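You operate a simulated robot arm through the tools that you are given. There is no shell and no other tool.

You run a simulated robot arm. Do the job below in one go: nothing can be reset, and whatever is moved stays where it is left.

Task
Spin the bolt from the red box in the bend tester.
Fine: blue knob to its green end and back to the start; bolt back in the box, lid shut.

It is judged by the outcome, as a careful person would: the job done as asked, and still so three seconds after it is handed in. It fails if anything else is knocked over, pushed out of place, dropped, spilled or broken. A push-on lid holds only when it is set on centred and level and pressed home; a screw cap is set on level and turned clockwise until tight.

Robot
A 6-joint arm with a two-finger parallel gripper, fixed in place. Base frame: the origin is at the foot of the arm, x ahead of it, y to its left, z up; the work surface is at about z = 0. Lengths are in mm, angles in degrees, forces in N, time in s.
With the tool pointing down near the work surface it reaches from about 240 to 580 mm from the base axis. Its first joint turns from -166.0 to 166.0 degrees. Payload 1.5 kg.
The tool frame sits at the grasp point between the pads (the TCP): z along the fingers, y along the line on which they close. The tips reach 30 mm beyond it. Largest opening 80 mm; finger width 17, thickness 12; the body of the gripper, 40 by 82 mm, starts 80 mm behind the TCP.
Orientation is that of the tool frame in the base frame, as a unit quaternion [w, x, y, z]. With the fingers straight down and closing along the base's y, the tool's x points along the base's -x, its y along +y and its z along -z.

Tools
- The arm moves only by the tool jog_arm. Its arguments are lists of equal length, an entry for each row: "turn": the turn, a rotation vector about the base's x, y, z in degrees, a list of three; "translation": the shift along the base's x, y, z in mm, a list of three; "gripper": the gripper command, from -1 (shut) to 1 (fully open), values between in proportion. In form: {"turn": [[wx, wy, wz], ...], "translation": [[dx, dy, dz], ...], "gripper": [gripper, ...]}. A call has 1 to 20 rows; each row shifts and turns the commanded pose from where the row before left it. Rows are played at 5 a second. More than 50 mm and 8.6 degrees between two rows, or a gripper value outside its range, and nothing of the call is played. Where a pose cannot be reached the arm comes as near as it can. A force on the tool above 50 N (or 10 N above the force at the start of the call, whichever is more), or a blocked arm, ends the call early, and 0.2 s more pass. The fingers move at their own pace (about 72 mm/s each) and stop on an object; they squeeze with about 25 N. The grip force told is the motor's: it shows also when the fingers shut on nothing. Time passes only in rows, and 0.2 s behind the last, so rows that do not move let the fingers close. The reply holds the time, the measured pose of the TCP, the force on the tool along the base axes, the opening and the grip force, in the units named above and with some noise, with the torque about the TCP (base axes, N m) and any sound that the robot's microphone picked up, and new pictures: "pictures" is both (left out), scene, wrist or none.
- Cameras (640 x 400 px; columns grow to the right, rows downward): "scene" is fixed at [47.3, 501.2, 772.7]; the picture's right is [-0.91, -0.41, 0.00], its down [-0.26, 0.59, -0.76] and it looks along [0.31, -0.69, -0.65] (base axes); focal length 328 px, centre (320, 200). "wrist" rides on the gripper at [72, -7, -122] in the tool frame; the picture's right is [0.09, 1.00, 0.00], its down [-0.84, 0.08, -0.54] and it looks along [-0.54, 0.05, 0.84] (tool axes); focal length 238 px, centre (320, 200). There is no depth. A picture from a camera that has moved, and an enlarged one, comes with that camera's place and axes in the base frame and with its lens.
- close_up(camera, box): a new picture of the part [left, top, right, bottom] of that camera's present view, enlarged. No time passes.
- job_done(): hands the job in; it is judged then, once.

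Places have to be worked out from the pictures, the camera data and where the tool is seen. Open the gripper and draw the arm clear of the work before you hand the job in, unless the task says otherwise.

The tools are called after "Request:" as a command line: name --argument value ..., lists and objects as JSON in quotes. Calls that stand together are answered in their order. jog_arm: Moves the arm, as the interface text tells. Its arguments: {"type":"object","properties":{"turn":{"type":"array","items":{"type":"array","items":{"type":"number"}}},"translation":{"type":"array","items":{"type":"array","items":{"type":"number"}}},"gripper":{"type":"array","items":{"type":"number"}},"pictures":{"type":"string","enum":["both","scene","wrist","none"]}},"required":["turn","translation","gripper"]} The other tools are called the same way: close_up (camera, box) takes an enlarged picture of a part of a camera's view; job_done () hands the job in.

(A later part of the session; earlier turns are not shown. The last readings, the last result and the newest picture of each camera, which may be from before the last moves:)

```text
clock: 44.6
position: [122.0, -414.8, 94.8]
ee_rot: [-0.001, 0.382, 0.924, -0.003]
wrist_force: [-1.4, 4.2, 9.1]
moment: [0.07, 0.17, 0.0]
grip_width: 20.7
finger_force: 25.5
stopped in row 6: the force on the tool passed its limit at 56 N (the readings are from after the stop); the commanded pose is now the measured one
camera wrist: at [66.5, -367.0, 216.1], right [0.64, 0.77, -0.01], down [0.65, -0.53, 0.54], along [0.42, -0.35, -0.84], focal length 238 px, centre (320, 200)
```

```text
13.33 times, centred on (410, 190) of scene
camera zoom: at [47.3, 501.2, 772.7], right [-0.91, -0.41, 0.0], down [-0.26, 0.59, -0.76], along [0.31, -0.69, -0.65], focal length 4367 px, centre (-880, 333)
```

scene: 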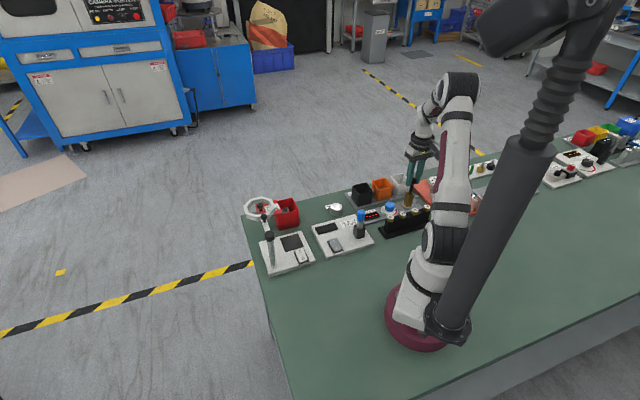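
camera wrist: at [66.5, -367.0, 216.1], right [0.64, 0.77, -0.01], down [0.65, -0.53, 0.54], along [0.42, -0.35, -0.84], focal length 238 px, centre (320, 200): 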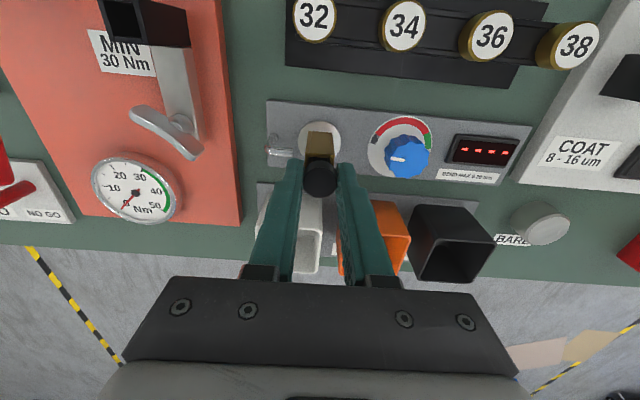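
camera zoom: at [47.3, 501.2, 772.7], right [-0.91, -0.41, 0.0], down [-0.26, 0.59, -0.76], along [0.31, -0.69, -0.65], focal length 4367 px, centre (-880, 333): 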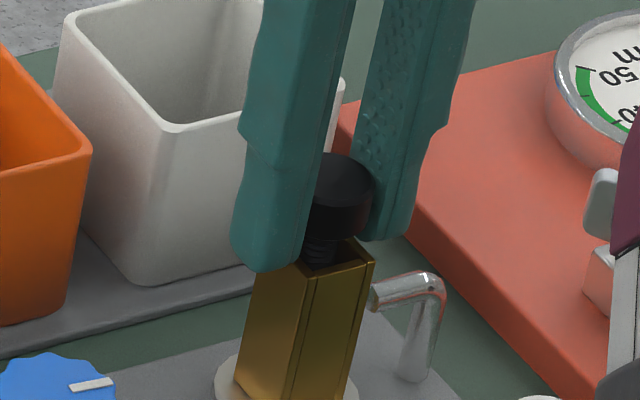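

The fingertips are level with the rim and the shank is nearly fully in, with at most a few millimetres to go. Releasing lets the bolt settle, guided in the socket, so I'll open just enough and look.

Request:
jog_arm --turn '[[0, 0, 0], [0, 0, 0], [0, 0, 0], [0, 0, 0]]' --translation '[[0, 0, 0], [0, 0, 0], [0, 0, 0], [0, 0, 0]]' --gripper '[-0.45, -0.4, -0.3, -0.25]' --pictures "wrist"

Request:
close_up --camera "wrist" --box '[280, 110, 360, 210]'

Request:
close_up --camera "scene" --box '[398, 175, 422, 205]'

```text
clock: 45.6
position: [121.3, -414.5, 93.1]
ee_rot: [0.0, 0.382, 0.924, -0.003]
wrist_force: [0.0, 0.1, -0.2]
moment: [0.01, 0.03, 0.0]
grip_width: 29.8
finger_force: 0.0
camera wrist: at [66.4, -367.0, 215.7], right [0.64, 0.77, -0.01], down [0.65, -0.53, 0.54], along [0.41, -0.35, -0.84], focal length 238 px, centre (320, 200)
```

wrist: 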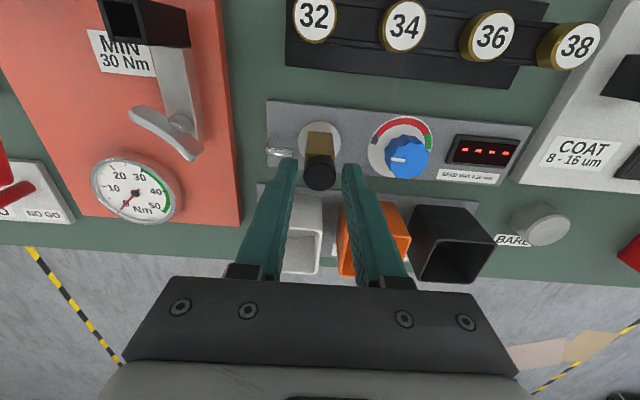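

```text
4.00 times, centred on (320, 160) of wrist
camera zoom: at [66.4, -367.0, 215.7], right [0.64, 0.77, -0.01], down [0.65, -0.53, 0.54], along [0.41, -0.35, -0.84], focal length 953 px, centre (320, 360)
```

zoom: 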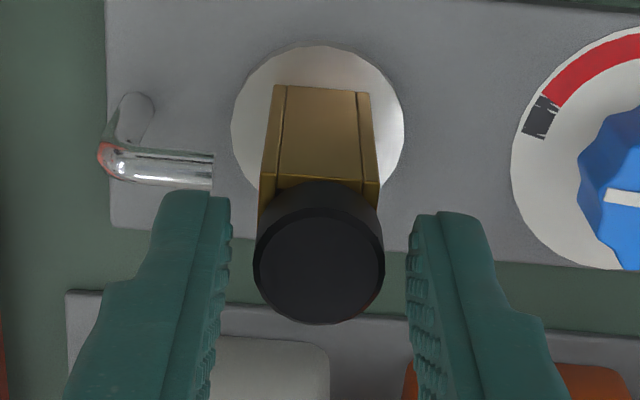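

```text
13.33 times, centred on (410, 190) of scene
camera zoom: at [47.3, 501.2, 772.7], right [-0.91, -0.41, 0.0], down [-0.26, 0.59, -0.76], along [0.31, -0.69, -0.65], focal length 4367 px, centre (-880, 333)
```

zoom: 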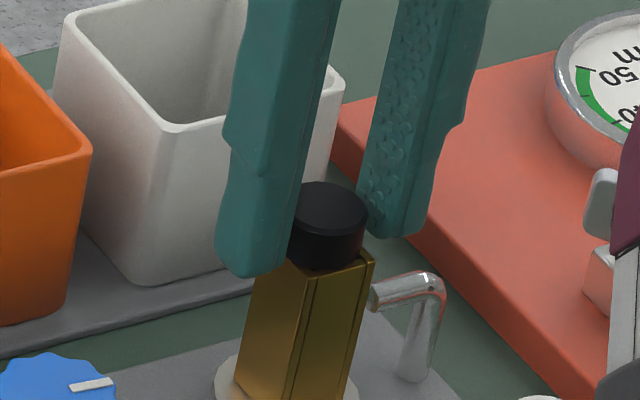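

The bolt is fully seated, head flush on the rim (rim ≈ z 63, so the bolt can be re-gripped at z≈95). Now I'll rise and move above the blue knob near (170.5,-363), turning to yaw 0 so the knob can be turned in two 90° strokes, with the fingers clear of the bins.

Request:
jog_arm --turn '[[0, 0, 0], [0, 0, 0], [0, 0, 0], [0, 0, 7.5], [0, 0, 7.5], [0, 0, 7.5], [0, 0, 7.5], [0, 0, 7.5], [0, 0, 7.5], [0, 0, 0]]' --translation '[[0, 0, 20], [0, 0, 25], [0, 0, 25], [8, 8.5, 0], [8, 8.5, 0], [8, 8.5, 0], [8, 8.5, 0], [8, 8.5, 0], [8.5, 8.5, 0], [0, 0, 0]]' --gripper '[-0.25, -0.25, -0.25, -0.25, -0.25, -0.25, 0, 0.05, 0.05, 0.05]'

Request:
close_up --camera "wrist" --box '[220, 40, 420, 170]'

```text
clock: 47.8
position: [169.5, -363.7, 163.5]
ee_rot: [0.001, 0.0, 1.0, -0.003]
wrist_force: [0.2, 0.4, 0.9]
moment: [-0.01, 0.0, 0.01]
grip_width: 42.1
finger_force: 0.0
camera wrist: at [98.2, -368.9, 285.6], right [-0.09, 1.0, -0.01], down [0.84, 0.08, 0.54], along [0.54, 0.05, -0.84], focal length 238 px, centre (320, 200)
```

scene: 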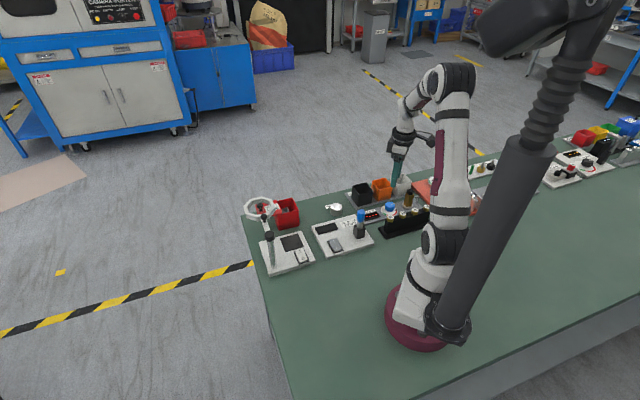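
wrist: 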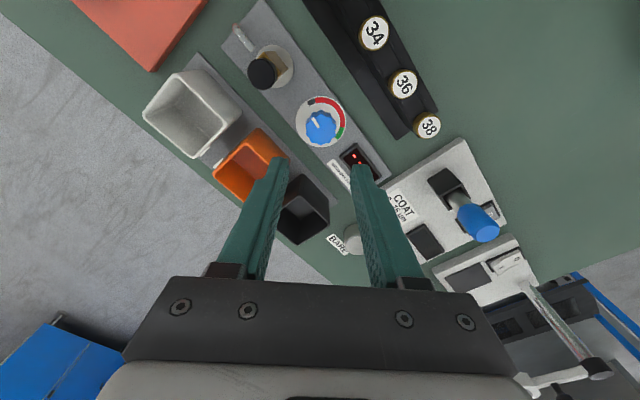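

```text
3.08 times, centred on (320, 105) of wrist
camera zoom: at [98.2, -368.9, 285.6], right [-0.09, 1.0, -0.01], down [0.84, 0.08, 0.54], along [0.54, 0.05, -0.84], focal length 733 px, centre (320, 492)
```

zoom: 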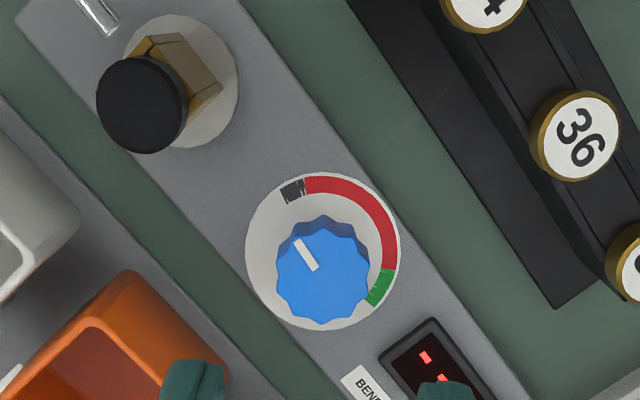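

The knob is under the TCP at about (170.7,-363.6), with its pointer at the grey start near 213°. The green zone is about 75°→46°, so it takes roughly a 150–165° clockwise turn. Descending around the knob with 45 mm opening.

Request:
jog_arm --turn '[[0, 0, 0], [0, 0, 0], [0, 0, 0], [0, 0, 0], [0, 0, 0], [0, 0, 0]]' --translation '[[0.4, 0.2, -30], [0, 0, -30], [0, 0, -25], [0, 0, -18], [0, 0, -12], [0, 0, 0]]' --gripper '[0.12, 0.12, 0.12, 0.12, 0.12, 0.12]'

Request:
close_up --camera "wrist" --box '[230, 90, 410, 220]'

Request:
close_up --camera "scene" --box '[350, 160, 430, 230]'

```text
clock: 49.2
position: [169.8, -362.7, 47.0]
ee_rot: [0.0, 0.0, 1.0, -0.002]
wrist_force: [1.0, -0.4, 0.2]
moment: [0.01, 0.01, 0.03]
grip_width: 44.6
finger_force: 0.0
camera wrist: at [98.2, -368.7, 170.5], right [-0.09, 1.0, -0.01], down [0.84, 0.08, 0.54], along [0.54, 0.05, -0.84], focal length 238 px, centre (320, 200)
```

scene: 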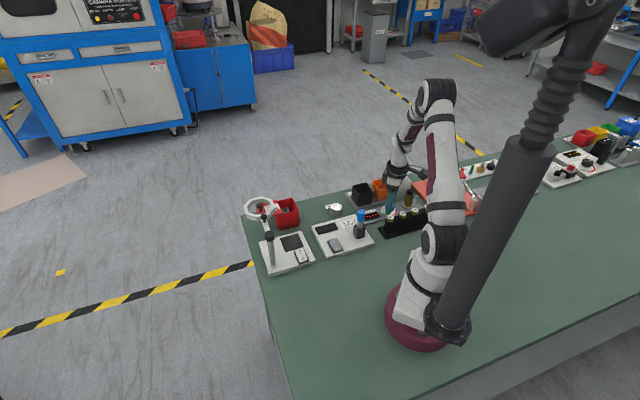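
wrist: 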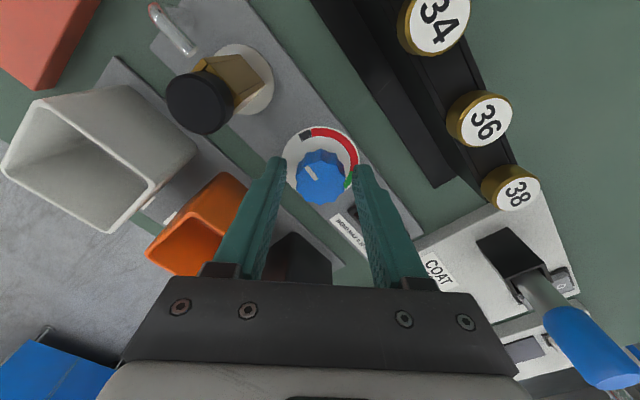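

```text
3.08 times, centred on (320, 155) of wrist
camera zoom: at [98.2, -368.7, 170.5], right [-0.09, 1.0, -0.01], down [0.84, 0.08, 0.54], along [0.54, 0.05, -0.84], focal length 733 px, centre (320, 338)
```

zoom: 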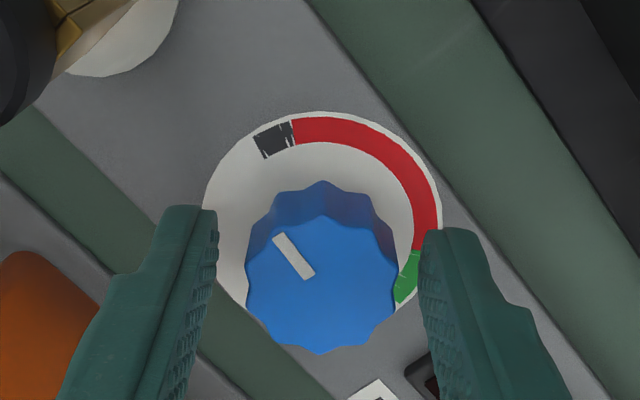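

```text
5.71 times, centred on (390, 195) of scene
camera zoom: at [47.3, 501.2, 772.7], right [-0.91, -0.41, 0.0], down [-0.26, 0.59, -0.76], along [0.31, -0.69, -0.65], focal length 1872 px, centre (-80, 229)
```

zoom: 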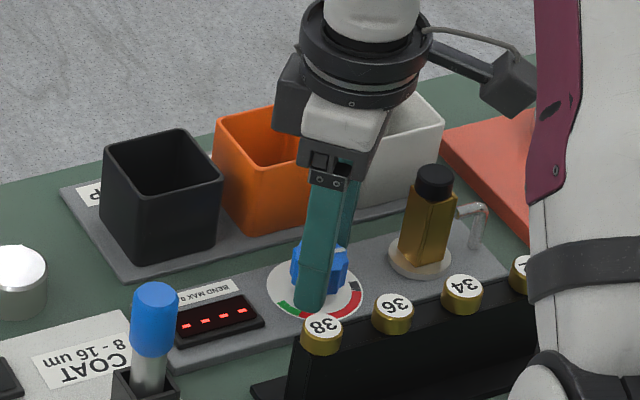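

The knob is about 32 mm across and sits slightly toward -x of the TCP. I'll shift 1.5 mm and close on it, watching the forces.

Request:
jog_arm --turn '[[0, 0, 0], [0, 0, 0], [0, 0, 0], [0, 0, 0]]' --translation '[[-1.5, 0, -1], [0, 0, 0], [0, 0, 0], [0, 0, 0]]' --gripper '[0.1, -1, -1, -1]' --pictures "wrist"

Request:
close_up --camera "wrist" --box '[230, 90, 410, 220]'

```text
clock: 50.2
position: [168.4, -361.5, 47.9]
ee_rot: [0.0, 0.0, 1.0, -0.001]
wrist_force: [2.2, 10.6, 5.5]
moment: [0.39, -0.32, 0.05]
grip_width: 32.2
finger_force: 40.7
camera wrist: at [96.6, -368.4, 169.8], right [-0.09, 1.0, 0.0], down [0.84, 0.08, 0.54], along [0.54, 0.05, -0.84], focal length 238 px, centre (320, 200)
```

wrist: 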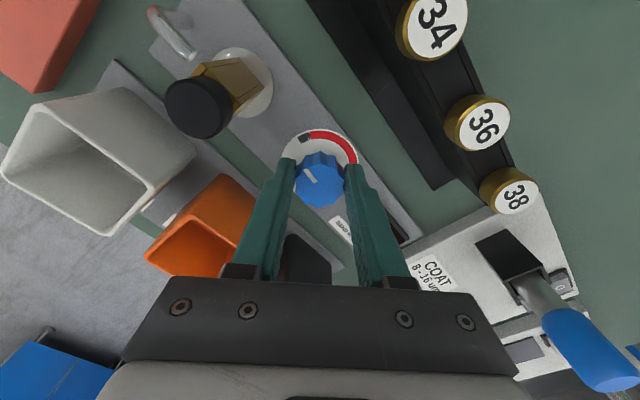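

```text
3.08 times, centred on (320, 155) of wrist
camera zoom: at [96.6, -368.4, 169.8], right [-0.09, 1.0, 0.0], down [0.84, 0.08, 0.54], along [0.54, 0.05, -0.84], focal length 733 px, centre (320, 338)
```

zoom: 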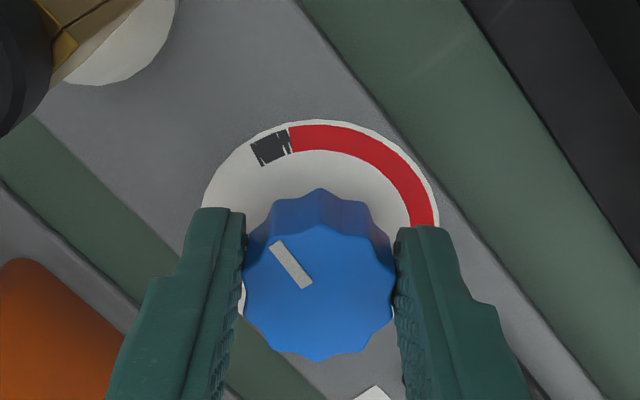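

Gripped at 32.2 mm with a small side force. Starting the clockwise turn in steps, checking the load.

Request:
jog_arm --turn '[[0, 0, 0], [0, 0, -5], [0, 0, -5], [0, 0, -5], [0, 0, -5], [0, 0, 0]]' --translation '[[0, 0.5, 0], [0, 0, 0], [0, 0, 0], [0, 0, 0], [0, 0, 0], [0, 0, 0]]' --gripper '[-1, -1, -1, -1, -1, -1]' --pictures "wrist"

Request:
close_up --camera "wrist" --box '[230, 90, 410, 220]'

```text
clock: 51.6
position: [169.7, -361.5, 46.0]
ee_rot: [-0.001, 0.175, 0.985, -0.002]
wrist_force: [6.4, 27.4, 15.1]
moment: [0.7, -0.44, 0.11]
grip_width: 32.0
finger_force: 40.8
camera wrist: at [99.2, -342.3, 169.8], right [0.26, 0.97, 0.0], down [0.81, -0.21, 0.54], along [0.52, -0.14, -0.84], focal length 238 px, centre (320, 200)
```

wrist: 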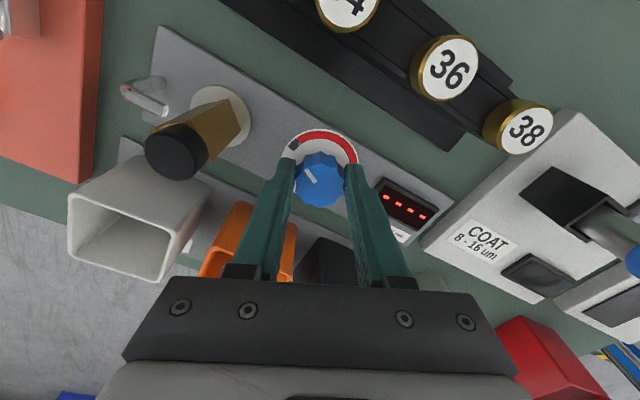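

```text
3.08 times, centred on (320, 155) of wrist
camera zoom: at [99.2, -342.3, 169.8], right [0.26, 0.97, 0.0], down [0.81, -0.21, 0.54], along [0.52, -0.14, -0.84], focal length 733 px, centre (320, 338)
```

zoom: 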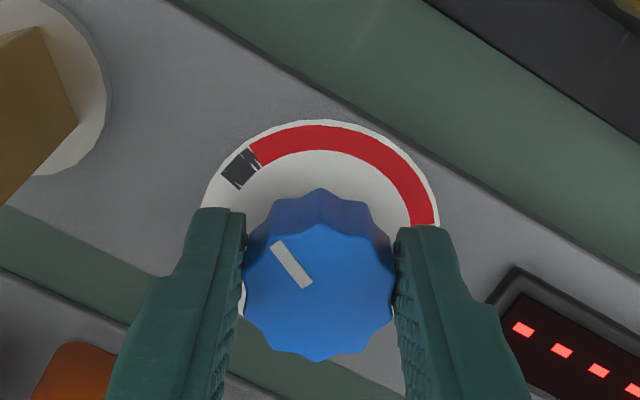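

The knob turns with the gripper and the socket spins too. I'll relieve the +y side force and continue.

Request:
jog_arm --turn '[[0, 0, 0], [0, 0, -6], [0, 0, -6], [0, 0, -6], [0, 0, 0]]' --translation '[[0.2, 0.9, 0], [0, 0, 0], [0, 0, 0], [0, 0, 0], [0, 0, 0]]' --gripper '[-1, -1, -1, -1, -1]' --pictures "none"

```text
clock: 52.8
position: [169.5, -361.4, 48.1]
ee_rot: [0.001, 0.326, 0.945, -0.002]
wrist_force: [35.1, 33.4, 2.3]
moment: [0.79, -0.77, 0.13]
grip_width: 31.8
finger_force: 40.4
```

Request:
jog_arm --turn '[[0, 0, 0], [0, 0, 0], [0, 0, 0]]' --translation '[[0.5, 0.5, 0], [0.4, 0.4, 0], [0, 0, 0]]' --gripper '[-1, -1, -1]' --pictures "none"

```text
clock: 53.6
position: [169.8, -362.0, 46.4]
ee_rot: [0.0, 0.325, 0.946, -0.002]
wrist_force: [19.9, 15.1, -16.8]
moment: [0.25, -0.85, 0.06]
grip_width: 31.6
finger_force: 40.7
```

Falling. A bit more correction, then continue turning.

Request:
jog_arm --turn '[[0, 0, 0], [0, 0, -6], [0, 0, -6], [0, 0, -6], [0, 0, 0]]' --translation '[[0.6, 0.4, 0], [0, 0, 0], [0, 0, 0], [0, 0, 0], [0, 0, 0]]' --gripper '[-1, -1, -1, -1, -1]' --pictures "wrist"

Request:
close_up --camera "wrist" --box '[230, 90, 410, 220]'

```text
clock: 54.8
position: [169.4, -360.5, 47.0]
ee_rot: [-0.001, 0.47, 0.883, -0.003]
wrist_force: [-2.2, 1.3, -15.7]
moment: [-0.12, -0.33, -0.04]
grip_width: 31.8
finger_force: 39.8
camera wrist: at [125.4, -303.5, 169.8], right [0.77, 0.63, -0.01], down [0.53, -0.65, 0.54], along [0.34, -0.42, -0.84], focal length 238 px, centre (320, 200)
```

wrist: 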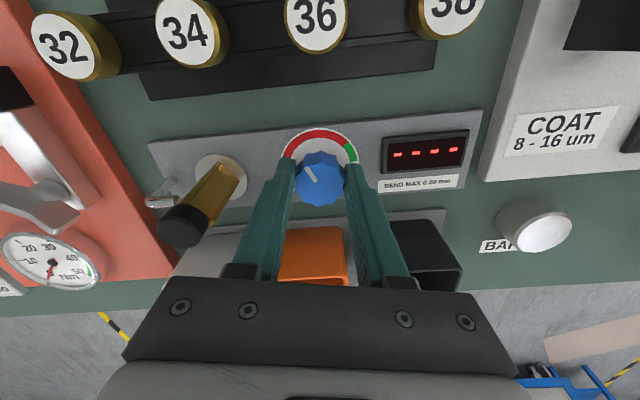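

```text
3.08 times, centred on (320, 155) of wrist
camera zoom: at [125.4, -303.5, 169.8], right [0.77, 0.63, -0.01], down [0.53, -0.65, 0.54], along [0.34, -0.42, -0.84], focal length 733 px, centre (320, 338)
```

zoom: 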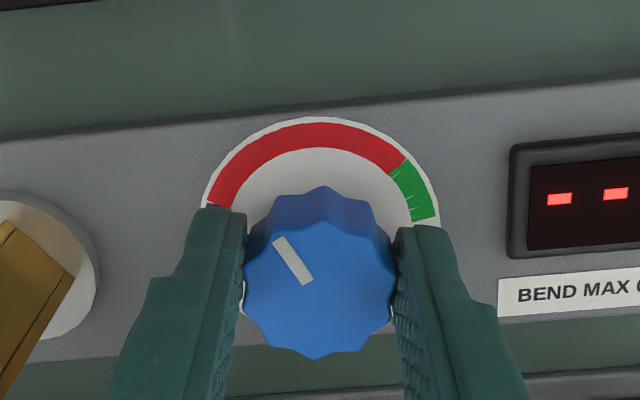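

Forces are relaxed and 56° is done. Continuing 30° more.

Request:
jog_arm --turn '[[0, 0, -6], [0, 0, -6], [0, 0, -6], [0, 0, -6], [0, 0, -6], [0, 0, 0]]' --translation '[[0, 0, 0], [0, 0, 0], [0, 0, 0], [0, 0, 0], [0, 0, 0], [0, 0, 0]]' --gripper '[-1, -1, -1, -1, -1, -1]' --pictures "wrist"

Request:
close_up --camera "wrist" --box '[230, 90, 410, 220]'

Request:
close_up --camera "scene" --box '[350, 160, 430, 230]'

```text
clock: 56.2
position: [170.7, -360.1, 47.6]
ee_rot: [-0.001, 0.682, 0.731, -0.003]
wrist_force: [44.5, 10.5, -18.1]
moment: [0.8, -0.92, 0.16]
grip_width: 31.9
finger_force: 40.6
camera wrist: at [160.6, -288.2, 169.8], right [0.99, 0.16, 0.0], down [0.14, -0.83, 0.54], along [0.08, -0.54, -0.84], focal length 238 px, centre (320, 200)
```

wrist: 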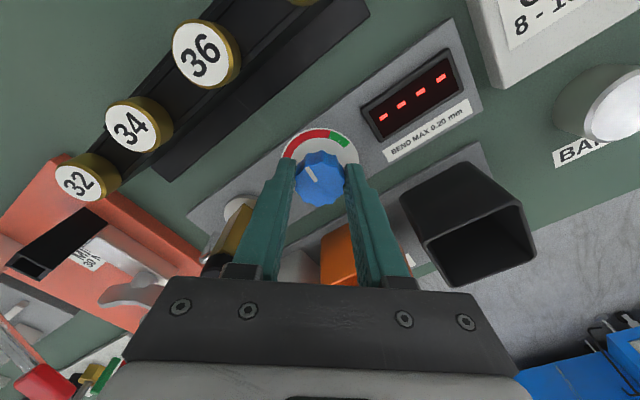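

```text
3.08 times, centred on (320, 155) of wrist
camera zoom: at [160.6, -288.2, 169.8], right [0.99, 0.16, 0.0], down [0.14, -0.83, 0.54], along [0.08, -0.54, -0.84], focal length 733 px, centre (320, 338)
```

zoom: 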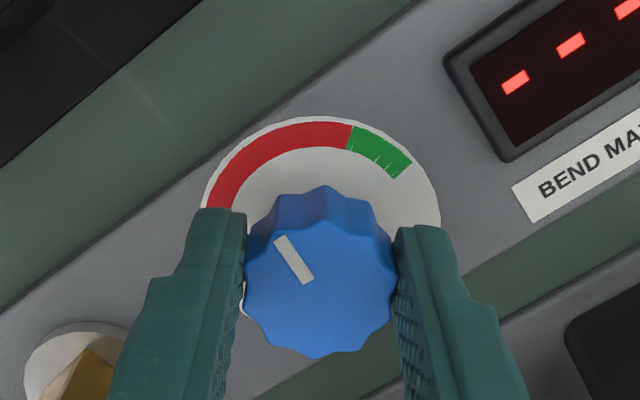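

```text
5.71 times, centred on (390, 195) of scene
camera zoom: at [47.3, 501.2, 772.7], right [-0.91, -0.41, 0.0], down [-0.26, 0.59, -0.76], along [0.31, -0.69, -0.65], focal length 1872 px, centre (-80, 229)
```

zoom: 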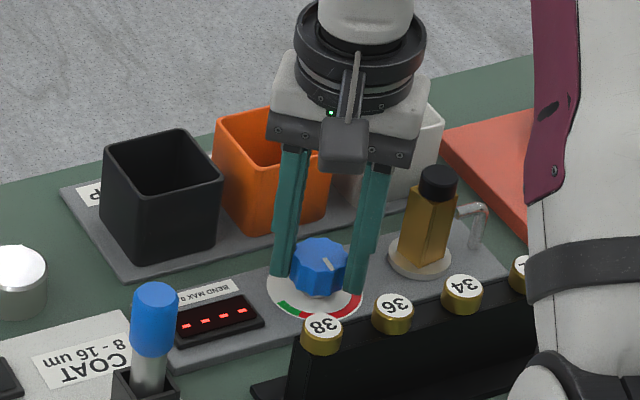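

The +x side force means the knob axis is slightly further +x, so I'll shift 1.2 mm. Closed on the 32 mm knob, the fingers reach only about 34 mm out and the orange bin's edge is about 41 mm away, so I can keep turning without re-gripping.

Request:
jog_arm --turn '[[0, 0, 0], [0, 0, 0], [0, 0, -5], [0, 0, -5], [0, 0, -5], [0, 0, 0]]' --translation '[[0.7, 0.1, 0], [0.6, 0, 0], [0, 0, 0], [0, 0, 0], [0, 0, 0], [0, 0, 0]]' --gripper '[-1, -1, -1, -1, -1, -1]' --pictures "wrist"

```text
clock: 57.6
position: [173.1, -360.4, 47.6]
ee_rot: [-0.001, 0.771, 0.636, -0.002]
wrist_force: [43.8, 2.6, -28.6]
moment: [0.17, -0.97, 0.12]
grip_width: 31.4
finger_force: 40.3
camera wrist: at [180.3, -287.8, 169.8], right [0.99, -0.1, 0.0], down [-0.08, -0.84, 0.54], along [-0.06, -0.54, -0.84], focal length 238 px, centre (320, 200)
```

wrist: 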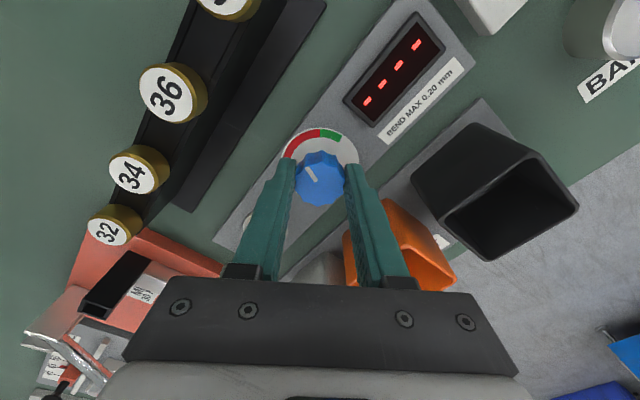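

Request:
jog_arm --turn '[[0, 0, 0], [0, 0, 0], [0, 0, 0]]' --translation '[[0.7, 0, -0.6], [0.6, 0, -0.5], [0, 0, 0]]' --gripper '[-1, -1, -1]' --pictures "none"

```text
clock: 58.4
position: [172.4, -359.6, 46.2]
ee_rot: [-0.002, 0.772, 0.636, -0.002]
wrist_force: [-0.6, 14.8, 32.0]
moment: [0.17, -0.82, -0.02]
grip_width: 31.5
finger_force: 40.7
```

Request:
jog_arm --turn '[[0, 0, 0], [0, 0, -5], [0, 0, -5], [0, 0, -5], [0, 0, 0]]' --translation '[[0, 0.3, 0.6], [0, 0, 0], [0, 0, 0], [0, 0, 0], [0, 0, 0]]' --gripper '[-1, -1, -1, -1, -1]' --pictures "wrist"

Request:
close_up --camera "wrist" --box '[230, 90, 410, 220]'

```text
clock: 59.6
position: [172.6, -359.8, 46.8]
ee_rot: [-0.001, 0.847, 0.531, -0.003]
wrist_force: [-12.8, -20.2, -4.9]
moment: [-1.05, 0.14, -0.02]
grip_width: 31.6
finger_force: 40.0
camera wrist: at [199.1, -292.5, 169.1], right [0.94, -0.35, 0.0], down [-0.29, -0.79, 0.54], along [-0.2, -0.51, -0.84], focal length 238 px, centre (320, 200)
```

wrist: 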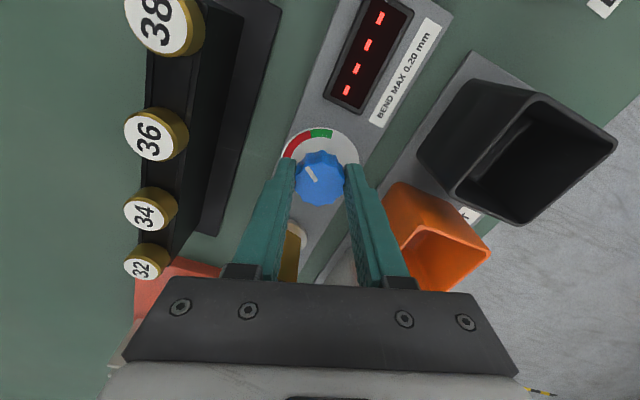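

```text
3.08 times, centred on (320, 155) of wrist
camera zoom: at [199.1, -292.5, 169.1], right [0.94, -0.35, 0.0], down [-0.29, -0.79, 0.54], along [-0.2, -0.51, -0.84], focal length 733 px, centre (320, 338)
```

zoom: 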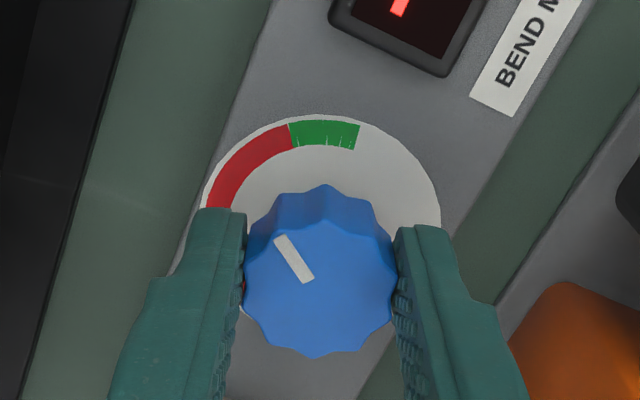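

The pointer is at about 97°, so it needs 22° to reach green and about 50° to the green end. Continuing with a small force correction.

Request:
jog_arm --turn '[[0, 0, 0], [0, 0, -5], [0, 0, -5], [0, 0, -5], [0, 0, -5], [0, 0, 0]]' --translation '[[-0.2, -0.5, 0], [0, 0, 0], [0, 0, 0], [0, 0, 0], [0, 0, 0], [0, 0, 0]]' --gripper '[-1, -1, -1, -1, -1, -1]' --pictures "wrist"

Request:
close_up --camera "wrist" --box '[230, 90, 470, 260]'

```text
clock: 61.0
position: [172.8, -361.7, 46.4]
ee_rot: [-0.001, 0.927, 0.374, -0.001]
wrist_force: [-2.0, -34.5, -14.3]
moment: [-0.38, -0.24, 0.01]
grip_width: 31.7
finger_force: 40.1
camera wrist: at [221.1, -305.8, 169.2], right [0.76, -0.65, 0.0], down [-0.55, -0.64, 0.54], along [-0.36, -0.41, -0.84], focal length 238 px, centre (320, 200)
```

wrist: 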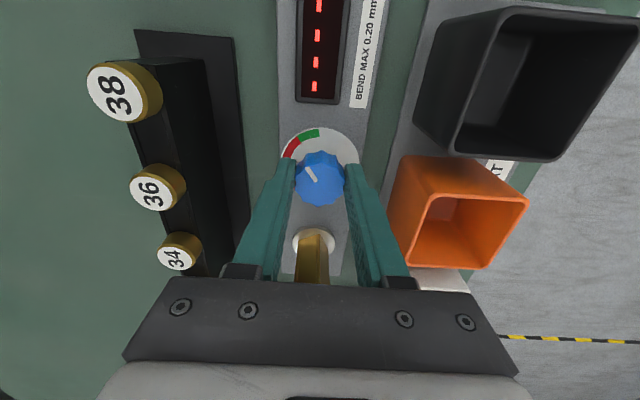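

```text
2.35 times, centred on (350, 175) of wrist
camera zoom: at [221.1, -305.8, 169.2], right [0.76, -0.65, 0.0], down [-0.55, -0.64, 0.54], along [-0.36, -0.41, -0.84], focal length 561 px, centre (249, 259)
```

zoom: 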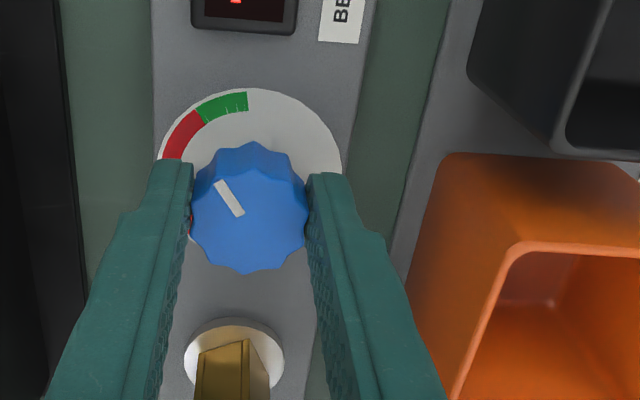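

The finger stays well clear of the orange bin. I'll relax the force and continue toward the green end.

Request:
jog_arm --turn '[[0, 0, 0], [0, 0, 0], [0, 0, -5], [0, 0, -5], [0, 0, -5], [0, 0, 0]]' --translation '[[0, -0.5, 0], [0, -0.5, 0], [0, 0, 0], [0, 0, 0], [0, 0, 0], [0, 0, 0]]' --gripper '[-1, -1, -1, -1, -1, -1]' --pictures "wrist"

Request:
close_up --camera "wrist" --box '[230, 90, 470, 260]'

```text
clock: 62.4
position: [173.7, -362.1, 46.4]
ee_rot: [-0.002, 0.968, 0.251, 0.0]
wrist_force: [28.2, -23.5, -24.3]
moment: [-0.47, -0.83, 0.1]
grip_width: 31.8
finger_force: 40.2
camera wrist: at [234.0, -320.8, 169.4], right [0.56, -0.83, 0.0], down [-0.69, -0.48, 0.54], along [-0.45, -0.3, -0.84], focal length 238 px, centre (320, 200)
```

wrist: 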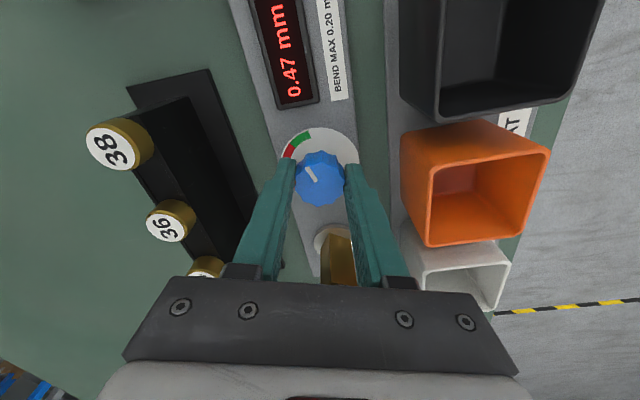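

```text
2.35 times, centred on (350, 175) of wrist
camera zoom: at [234.0, -320.8, 169.4], right [0.56, -0.83, 0.0], down [-0.69, -0.48, 0.54], along [-0.45, -0.3, -0.84], focal length 561 px, centre (249, 259)
```

zoom: 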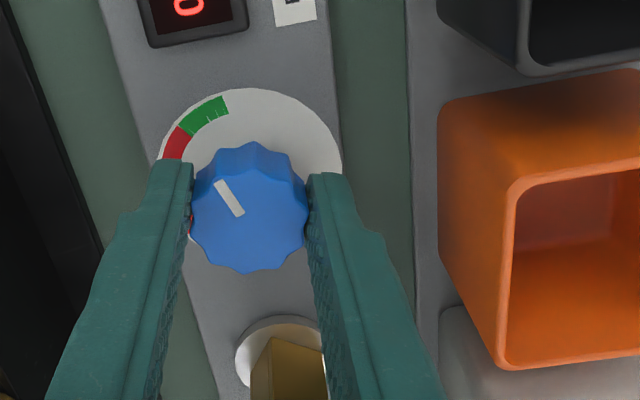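

The display now reads 0.47 mm and the pointer is in the green zone. I'll go on to the end of the green, correcting the side force.

Request:
jog_arm --turn '[[0, 0, 0], [0, 0, 0], [0, 0, -5], [0, 0, -5], [0, 0, 0]]' --translation '[[0.4, -0.5, -0.3], [0.4, -0.4, -0.3], [0, 0, 0], [0, 0, 0], [0, 0, 0]]' --gripper '[-1, -1, -1, -1, -1]' --pictures "wrist"

Request:
close_up --camera "wrist" --box '[230, 90, 470, 260]'

```text
clock: 63.6
position: [173.6, -362.8, 47.2]
ee_rot: [-0.002, 0.986, 0.164, -0.001]
wrist_force: [10.8, 10.1, 31.4]
moment: [-0.27, -0.28, -0.05]
grip_width: 31.7
finger_force: 40.3
camera wrist: at [240.4, -332.6, 169.4], right [0.41, -0.91, -0.01], down [-0.76, -0.35, 0.54], along [-0.5, -0.22, -0.84], focal length 238 px, centre (320, 200)
```

wrist: 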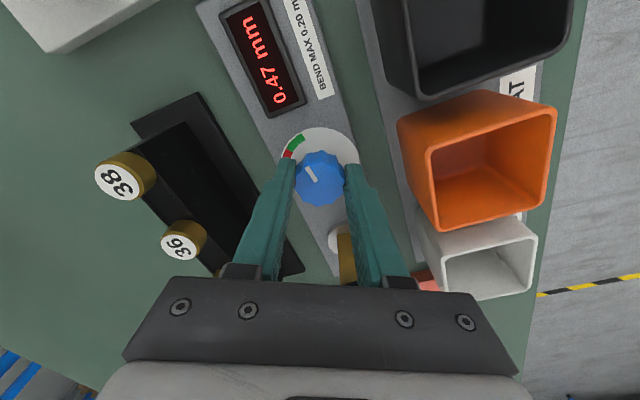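

```text
2.35 times, centred on (350, 175) of wrist
camera zoom: at [240.4, -332.6, 169.4], right [0.41, -0.91, -0.01], down [-0.76, -0.35, 0.54], along [-0.5, -0.22, -0.84], focal length 561 px, centre (249, 259)
```

zoom: 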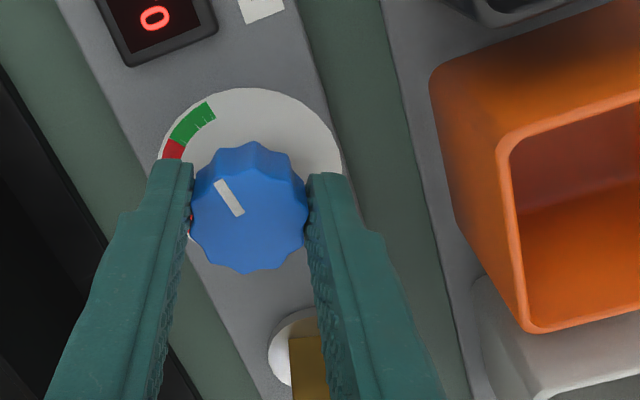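

The pointer is now at the far end of the green band. I'll turn about 4° more to confirm it's at its end.

Request:
jog_arm --turn '[[0, 0, 0], [0, 0, -2], [0, 0, -2], [0, 0, 0]]' --translation '[[0, 0, 0.5], [0, 0, 0], [0, 0, 0], [0, 0, 0]]' --gripper '[-1, -1, -1, -1]' --pictures "wrist"

Request:
close_up --camera "wrist" --box '[230, 90, 470, 260]'

Request:
close_up --camera "scene" --box '[350, 160, 430, 230]'

```text
clock: 64.6
position: [174.3, -362.3, 46.1]
ee_rot: [-0.002, 0.991, 0.131, 0.0]
wrist_force: [9.7, 8.3, 18.0]
moment: [-0.26, -0.34, 0.01]
grip_width: 31.7
finger_force: 40.4
camera wrist: at [242.3, -337.3, 169.3], right [0.35, -0.94, -0.01], down [-0.79, -0.29, 0.54], along [-0.51, -0.18, -0.84], focal length 238 px, centre (320, 200)
```

wrist: 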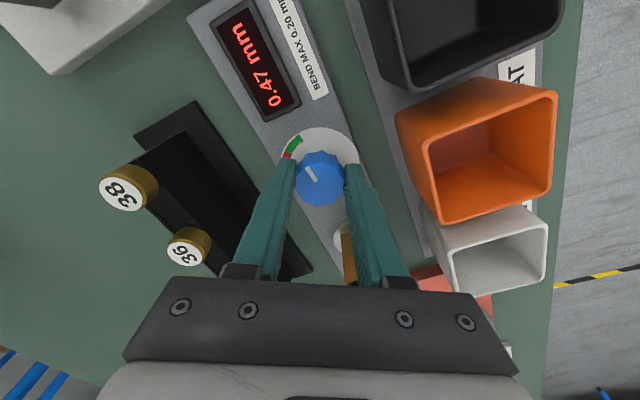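

```text
2.35 times, centred on (350, 175) of wrist
camera zoom: at [242.3, -337.3, 169.3], right [0.35, -0.94, -0.01], down [-0.79, -0.29, 0.54], along [-0.51, -0.18, -0.84], focal length 561 px, centre (249, 259)
```

zoom: 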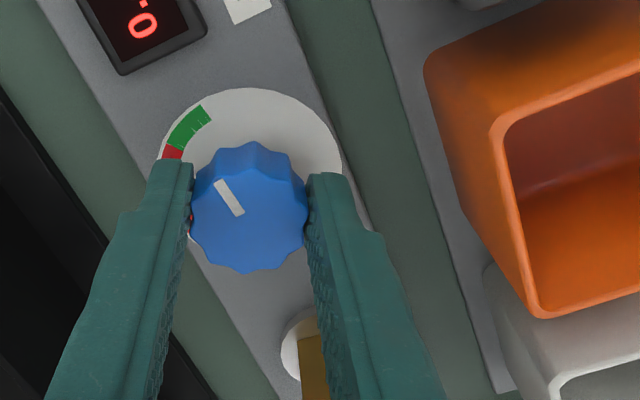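

```text
5.71 times, centred on (390, 195) of scene
camera zoom: at [47.3, 501.2, 772.7], right [-0.91, -0.41, 0.0], down [-0.26, 0.59, -0.76], along [0.31, -0.69, -0.65], focal length 1872 px, centre (-80, 229)
```

zoom: 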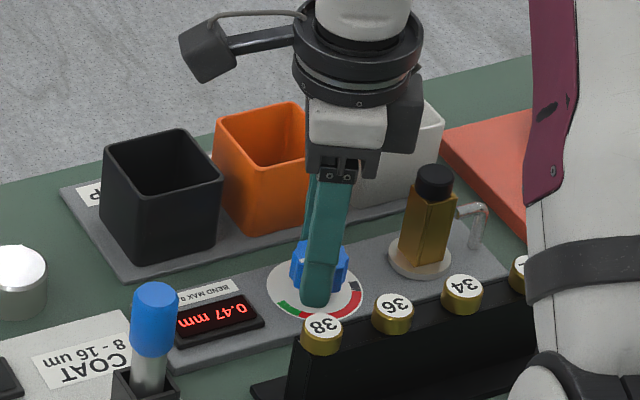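

At the green end (about 165° turned, reading latched at 0.47 mm). Now I'll turn back counter-clockwise about the knob's axis, using the small orbit I inferred (the knob centre is 2.5 mm off the TCP).

Request:
jog_arm --turn '[[0, 0, 7.5], [0, 0, 7.5], [0, 0, 7.5], [0, 0, 7.5], [0, 0, 7.5], [0, 0, 7.5], [0, 0, 7.5], [0, 0, 7.5], [0, 0, 0]]' --translation '[[-0.105, 0.31, 0], [-0.145, 0.293, 0], [-0.182, 0.272, 0], [-0.215, 0.246, 0], [-0.246, 0.215, 0], [-0.272, 0.182, 0], [-0.293, 0.145, 0], [-0.31, 0.105, 0], [0, 0, 0]]' --gripper '[-1, -1, -1, -1, -1, -1, -1, -1, -1]' --pictures "wrist"

Request:
close_up --camera "wrist" --box '[230, 90, 410, 220]'

```text
clock: 66.6
position: [172.6, -360.1, 47.0]
ee_rot: [0.0, 0.792, 0.61, -0.001]
wrist_force: [19.7, 2.8, 0.3]
moment: [-0.27, -0.86, 0.05]
grip_width: 31.7
finger_force: 41.1
camera wrist: at [185.2, -288.8, 169.3], right [0.99, -0.17, 0.0], down [-0.14, -0.83, 0.54], along [-0.09, -0.54, -0.84], focal length 238 px, centre (320, 200)
```

wrist: 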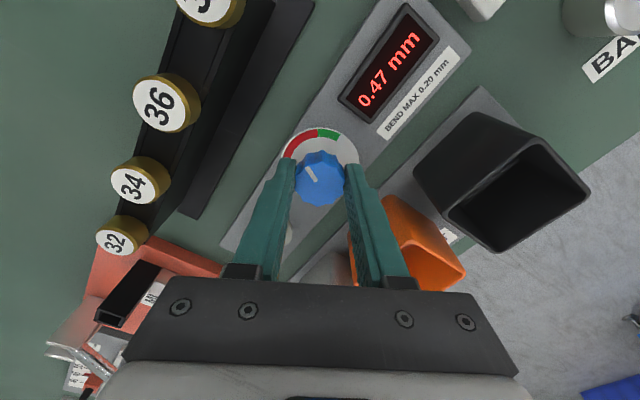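

```text
3.08 times, centred on (320, 155) of wrist
camera zoom: at [185.2, -288.8, 169.3], right [0.99, -0.17, 0.0], down [-0.14, -0.83, 0.54], along [-0.09, -0.54, -0.84], focal length 733 px, centre (320, 338)
```

zoom: 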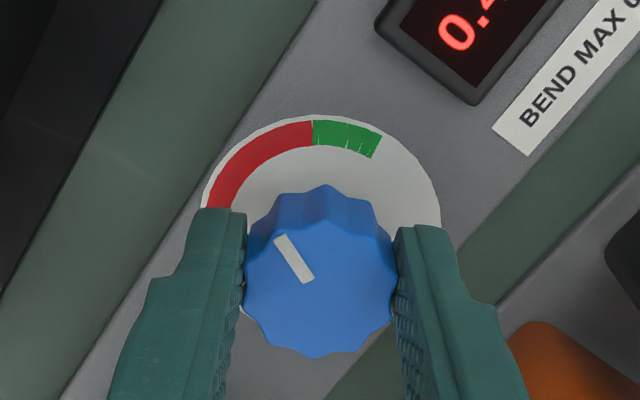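

The return turn is smooth with modest force. Continuing.

Request:
jog_arm --turn '[[0, 0, 7.5], [0, 0, 7.5], [0, 0, 7.5], [0, 0, 7.5], [0, 0, 7.5], [0, 0, 7.5], [0, 0, 7.5], [0, 0, 0]]' --translation '[[0, 0.064, 0], [-0.32, 0.02, 0], [-0.326, -0.02, 0], [-0.32, -0.064, 0], [-0.31, -0.105, 0], [-0.293, -0.145, 0], [-0.272, -0.182, 0], [0, 0, 0]]' --gripper '[-1, -1, -1, -1, -1, -1, -1, -1]' --pictures "wrist"

Request:
close_up --camera "wrist" --box '[230, 90, 410, 220]'

```text
clock: 68.4
position: [170.0, -362.0, 46.3]
ee_rot: [0.0, 0.442, 0.897, -0.002]
wrist_force: [26.1, 3.7, -4.3]
moment: [0.45, -0.95, 0.04]
grip_width: 31.4
finger_force: 40.8
camera wrist: at [121.9, -307.1, 169.3], right [0.73, 0.68, 0.0], down [0.57, -0.61, 0.54], along [0.37, -0.4, -0.84], focal length 238 px, centre (320, 200)
```

wrist: 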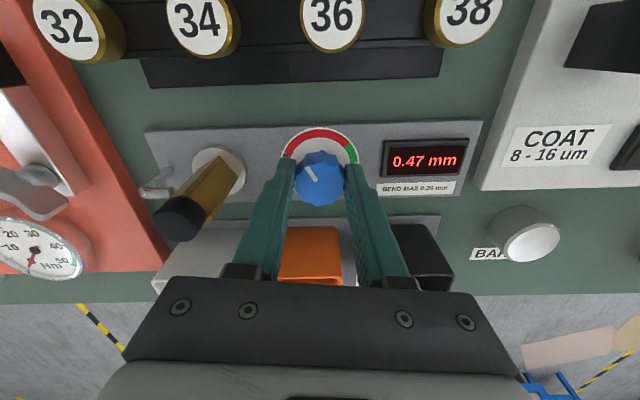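

```text
3.08 times, centred on (320, 155) of wrist
camera zoom: at [121.9, -307.1, 169.3], right [0.73, 0.68, 0.0], down [0.57, -0.61, 0.54], along [0.37, -0.4, -0.84], focal length 733 px, centre (320, 338)
```

zoom: 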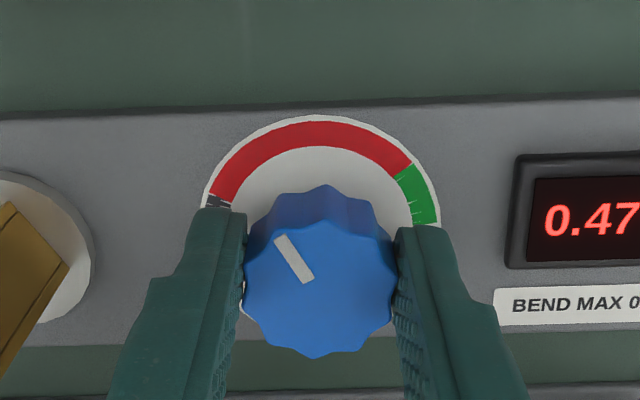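

Request:
jog_arm --turn '[[0, 0, 7.5], [0, 0, 7.5], [0, 0, 7.5], [0, 0, 7.5], [0, 0, 7.5], [0, 0, 0]]' --translation '[[0.3, 0.1, 0], [-0.1, -0.2, 0], [-0.18, -0.27, 0], [-0.145, -0.29, 0], [-0.105, -0.31, 0], [0, 0, 0]]' --gripper '[-1, -1, -1, -1, -1, -1]' --pictures "wrist"

Request:
close_up --camera "wrist" --box '[230, 90, 410, 220]'

```text
clock: 69.8
position: [170.0, -362.3, 46.7]
ee_rot: [0.0, 0.129, 0.992, -0.003]
wrist_force: [-13.9, -4.1, 11.3]
moment: [0.41, -0.07, -0.01]
grip_width: 31.8
finger_force: 40.5
camera wrist: at [98.8, -348.9, 169.4], right [0.17, 0.99, -0.01], down [0.83, -0.14, 0.54], along [0.53, -0.09, -0.84], focal length 238 px, centre (320, 200)
```

wrist: 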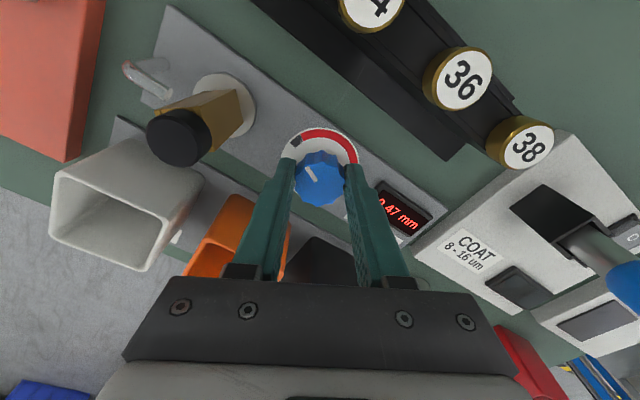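

```text
3.08 times, centred on (320, 155) of wrist
camera zoom: at [98.8, -348.9, 169.4], right [0.17, 0.99, -0.01], down [0.83, -0.14, 0.54], along [0.53, -0.09, -0.84], focal length 733 px, centre (320, 338)
```

zoom: 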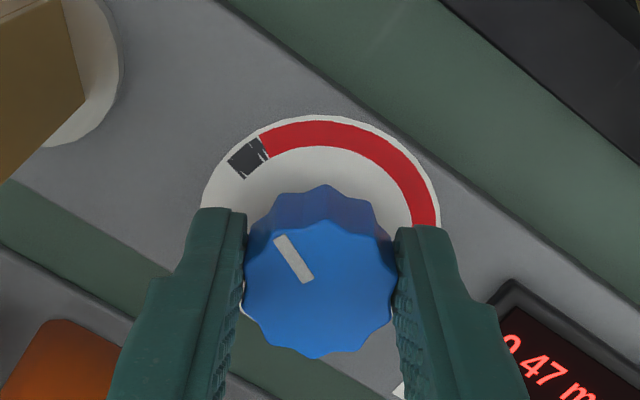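

Nearly back. Two more steps to yaw 0, plus a couple of degrees to make up for slip.

Request:
jog_arm --turn '[[0, 0, 7.5], [0, 0, 7.5], [0, 0, 0]]' --translation '[[-0.2, -0.32, 0], [-0.15, -0.32, 0], [0, 0, 0]]' --gripper '[-1, -1, -1]' --pictures "wrist"

Request:
close_up --camera "wrist" --box '[230, 90, 410, 220]'

```text
clock: 70.6
position: [169.3, -363.3, 48.3]
ee_rot: [0.002, -0.001, 1.0, -0.002]
wrist_force: [-19.7, -6.5, 9.6]
moment: [0.4, 0.79, -0.01]
grip_width: 31.8
finger_force: 39.9
camera wrist: at [97.8, -368.3, 169.3], right [-0.09, 1.0, -0.01], down [0.84, 0.08, 0.54], along [0.54, 0.05, -0.84], focal length 238 px, centre (320, 200)
```

wrist: 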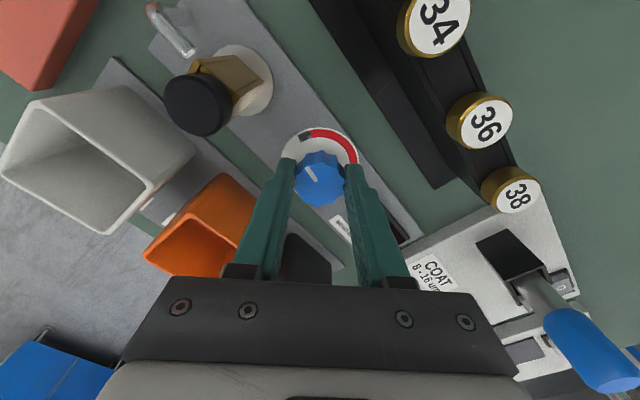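

```text
3.08 times, centred on (320, 155) of wrist
camera zoom: at [97.8, -368.3, 169.3], right [-0.09, 1.0, -0.01], down [0.84, 0.08, 0.54], along [0.54, 0.05, -0.84], focal length 733 px, centre (320, 338)
```

zoom: 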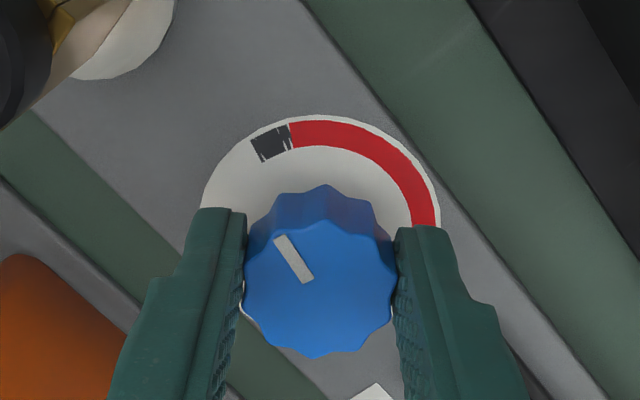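

The pointer is back at the grey mark. I'll release, rise, and compare with the original picture from the same height.

Request:
jog_arm --turn '[[0, 0, 0], [0, 0, 0], [0, 0, 0], [0, 0, 0], [0, 0, 0], [0, 0, 0], [0, 0, 0]]' --translation '[[0, 0, 0], [0, 0, 0], [0, 0, 15], [0, 0, 30], [0, 0, 35], [1.6, -0.2, 35], [0, 0, 0]]' --gripper '[0.1, 0.1, 0.1, 0.1, 0.1, 0.1, 0.1]' --pictures "wrist"

Request:
close_up --camera "wrist" --box '[220, 40, 420, 170]'

```text
clock: 72.2
position: [171.5, -361.9, 162.2]
ee_rot: [0.001, 0.0, 1.0, -0.003]
wrist_force: [-0.4, -0.6, 0.0]
moment: [-0.02, -0.01, 0.0]
grip_width: 43.8
finger_force: 0.0
camera wrist: at [100.1, -368.0, 284.3], right [-0.09, 1.0, -0.01], down [0.84, 0.08, 0.54], along [0.54, 0.05, -0.84], focal length 238 px, centre (320, 200)
```

wrist: 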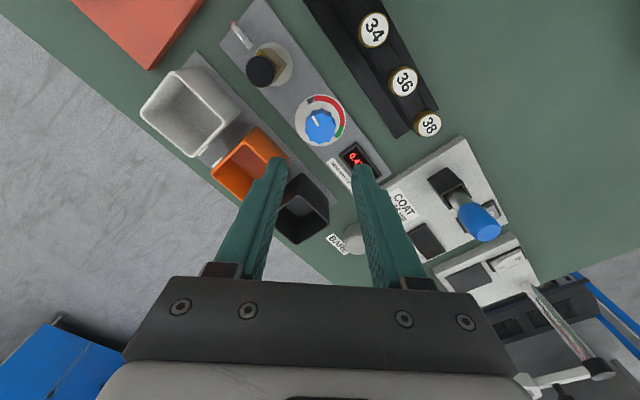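

```text
3.08 times, centred on (320, 105) of wrist
camera zoom: at [100.1, -368.0, 284.3], right [-0.09, 1.0, -0.01], down [0.84, 0.08, 0.54], along [0.54, 0.05, -0.84], focal length 733 px, centre (320, 492)
```

zoom: 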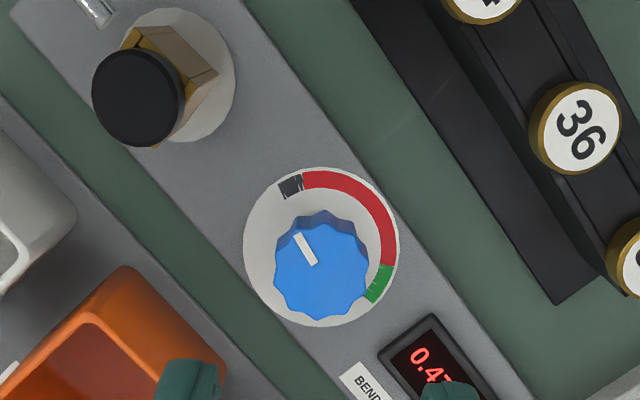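

The pointer looks about 3° short of its original angle. Zooming in to measure precisely.

Request:
close_up --camera "wrist" --box '[290, 90, 350, 150]'

Request:
close_up --camera "scene" --box '[370, 190, 410, 230]'

```text
6.67 times, centred on (320, 120) of wrist
camera zoom: at [100.1, -368.0, 284.3], right [-0.09, 1.0, -0.01], down [0.84, 0.08, 0.54], along [0.54, 0.05, -0.84], focal length 1589 px, centre (320, 733)
```

zoom: 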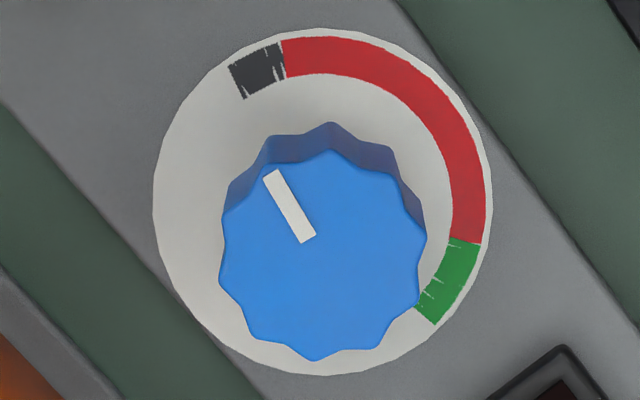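

```text
10.00 times, centred on (390, 210) of scene
camera zoom: at [47.3, 501.2, 772.7], right [-0.91, -0.41, 0.0], down [-0.26, 0.59, -0.76], along [0.31, -0.69, -0.65], focal length 3275 px, centre (-380, 100)
```

zoom: 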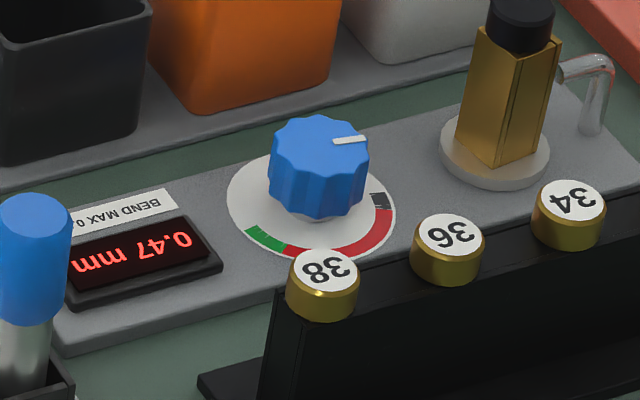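

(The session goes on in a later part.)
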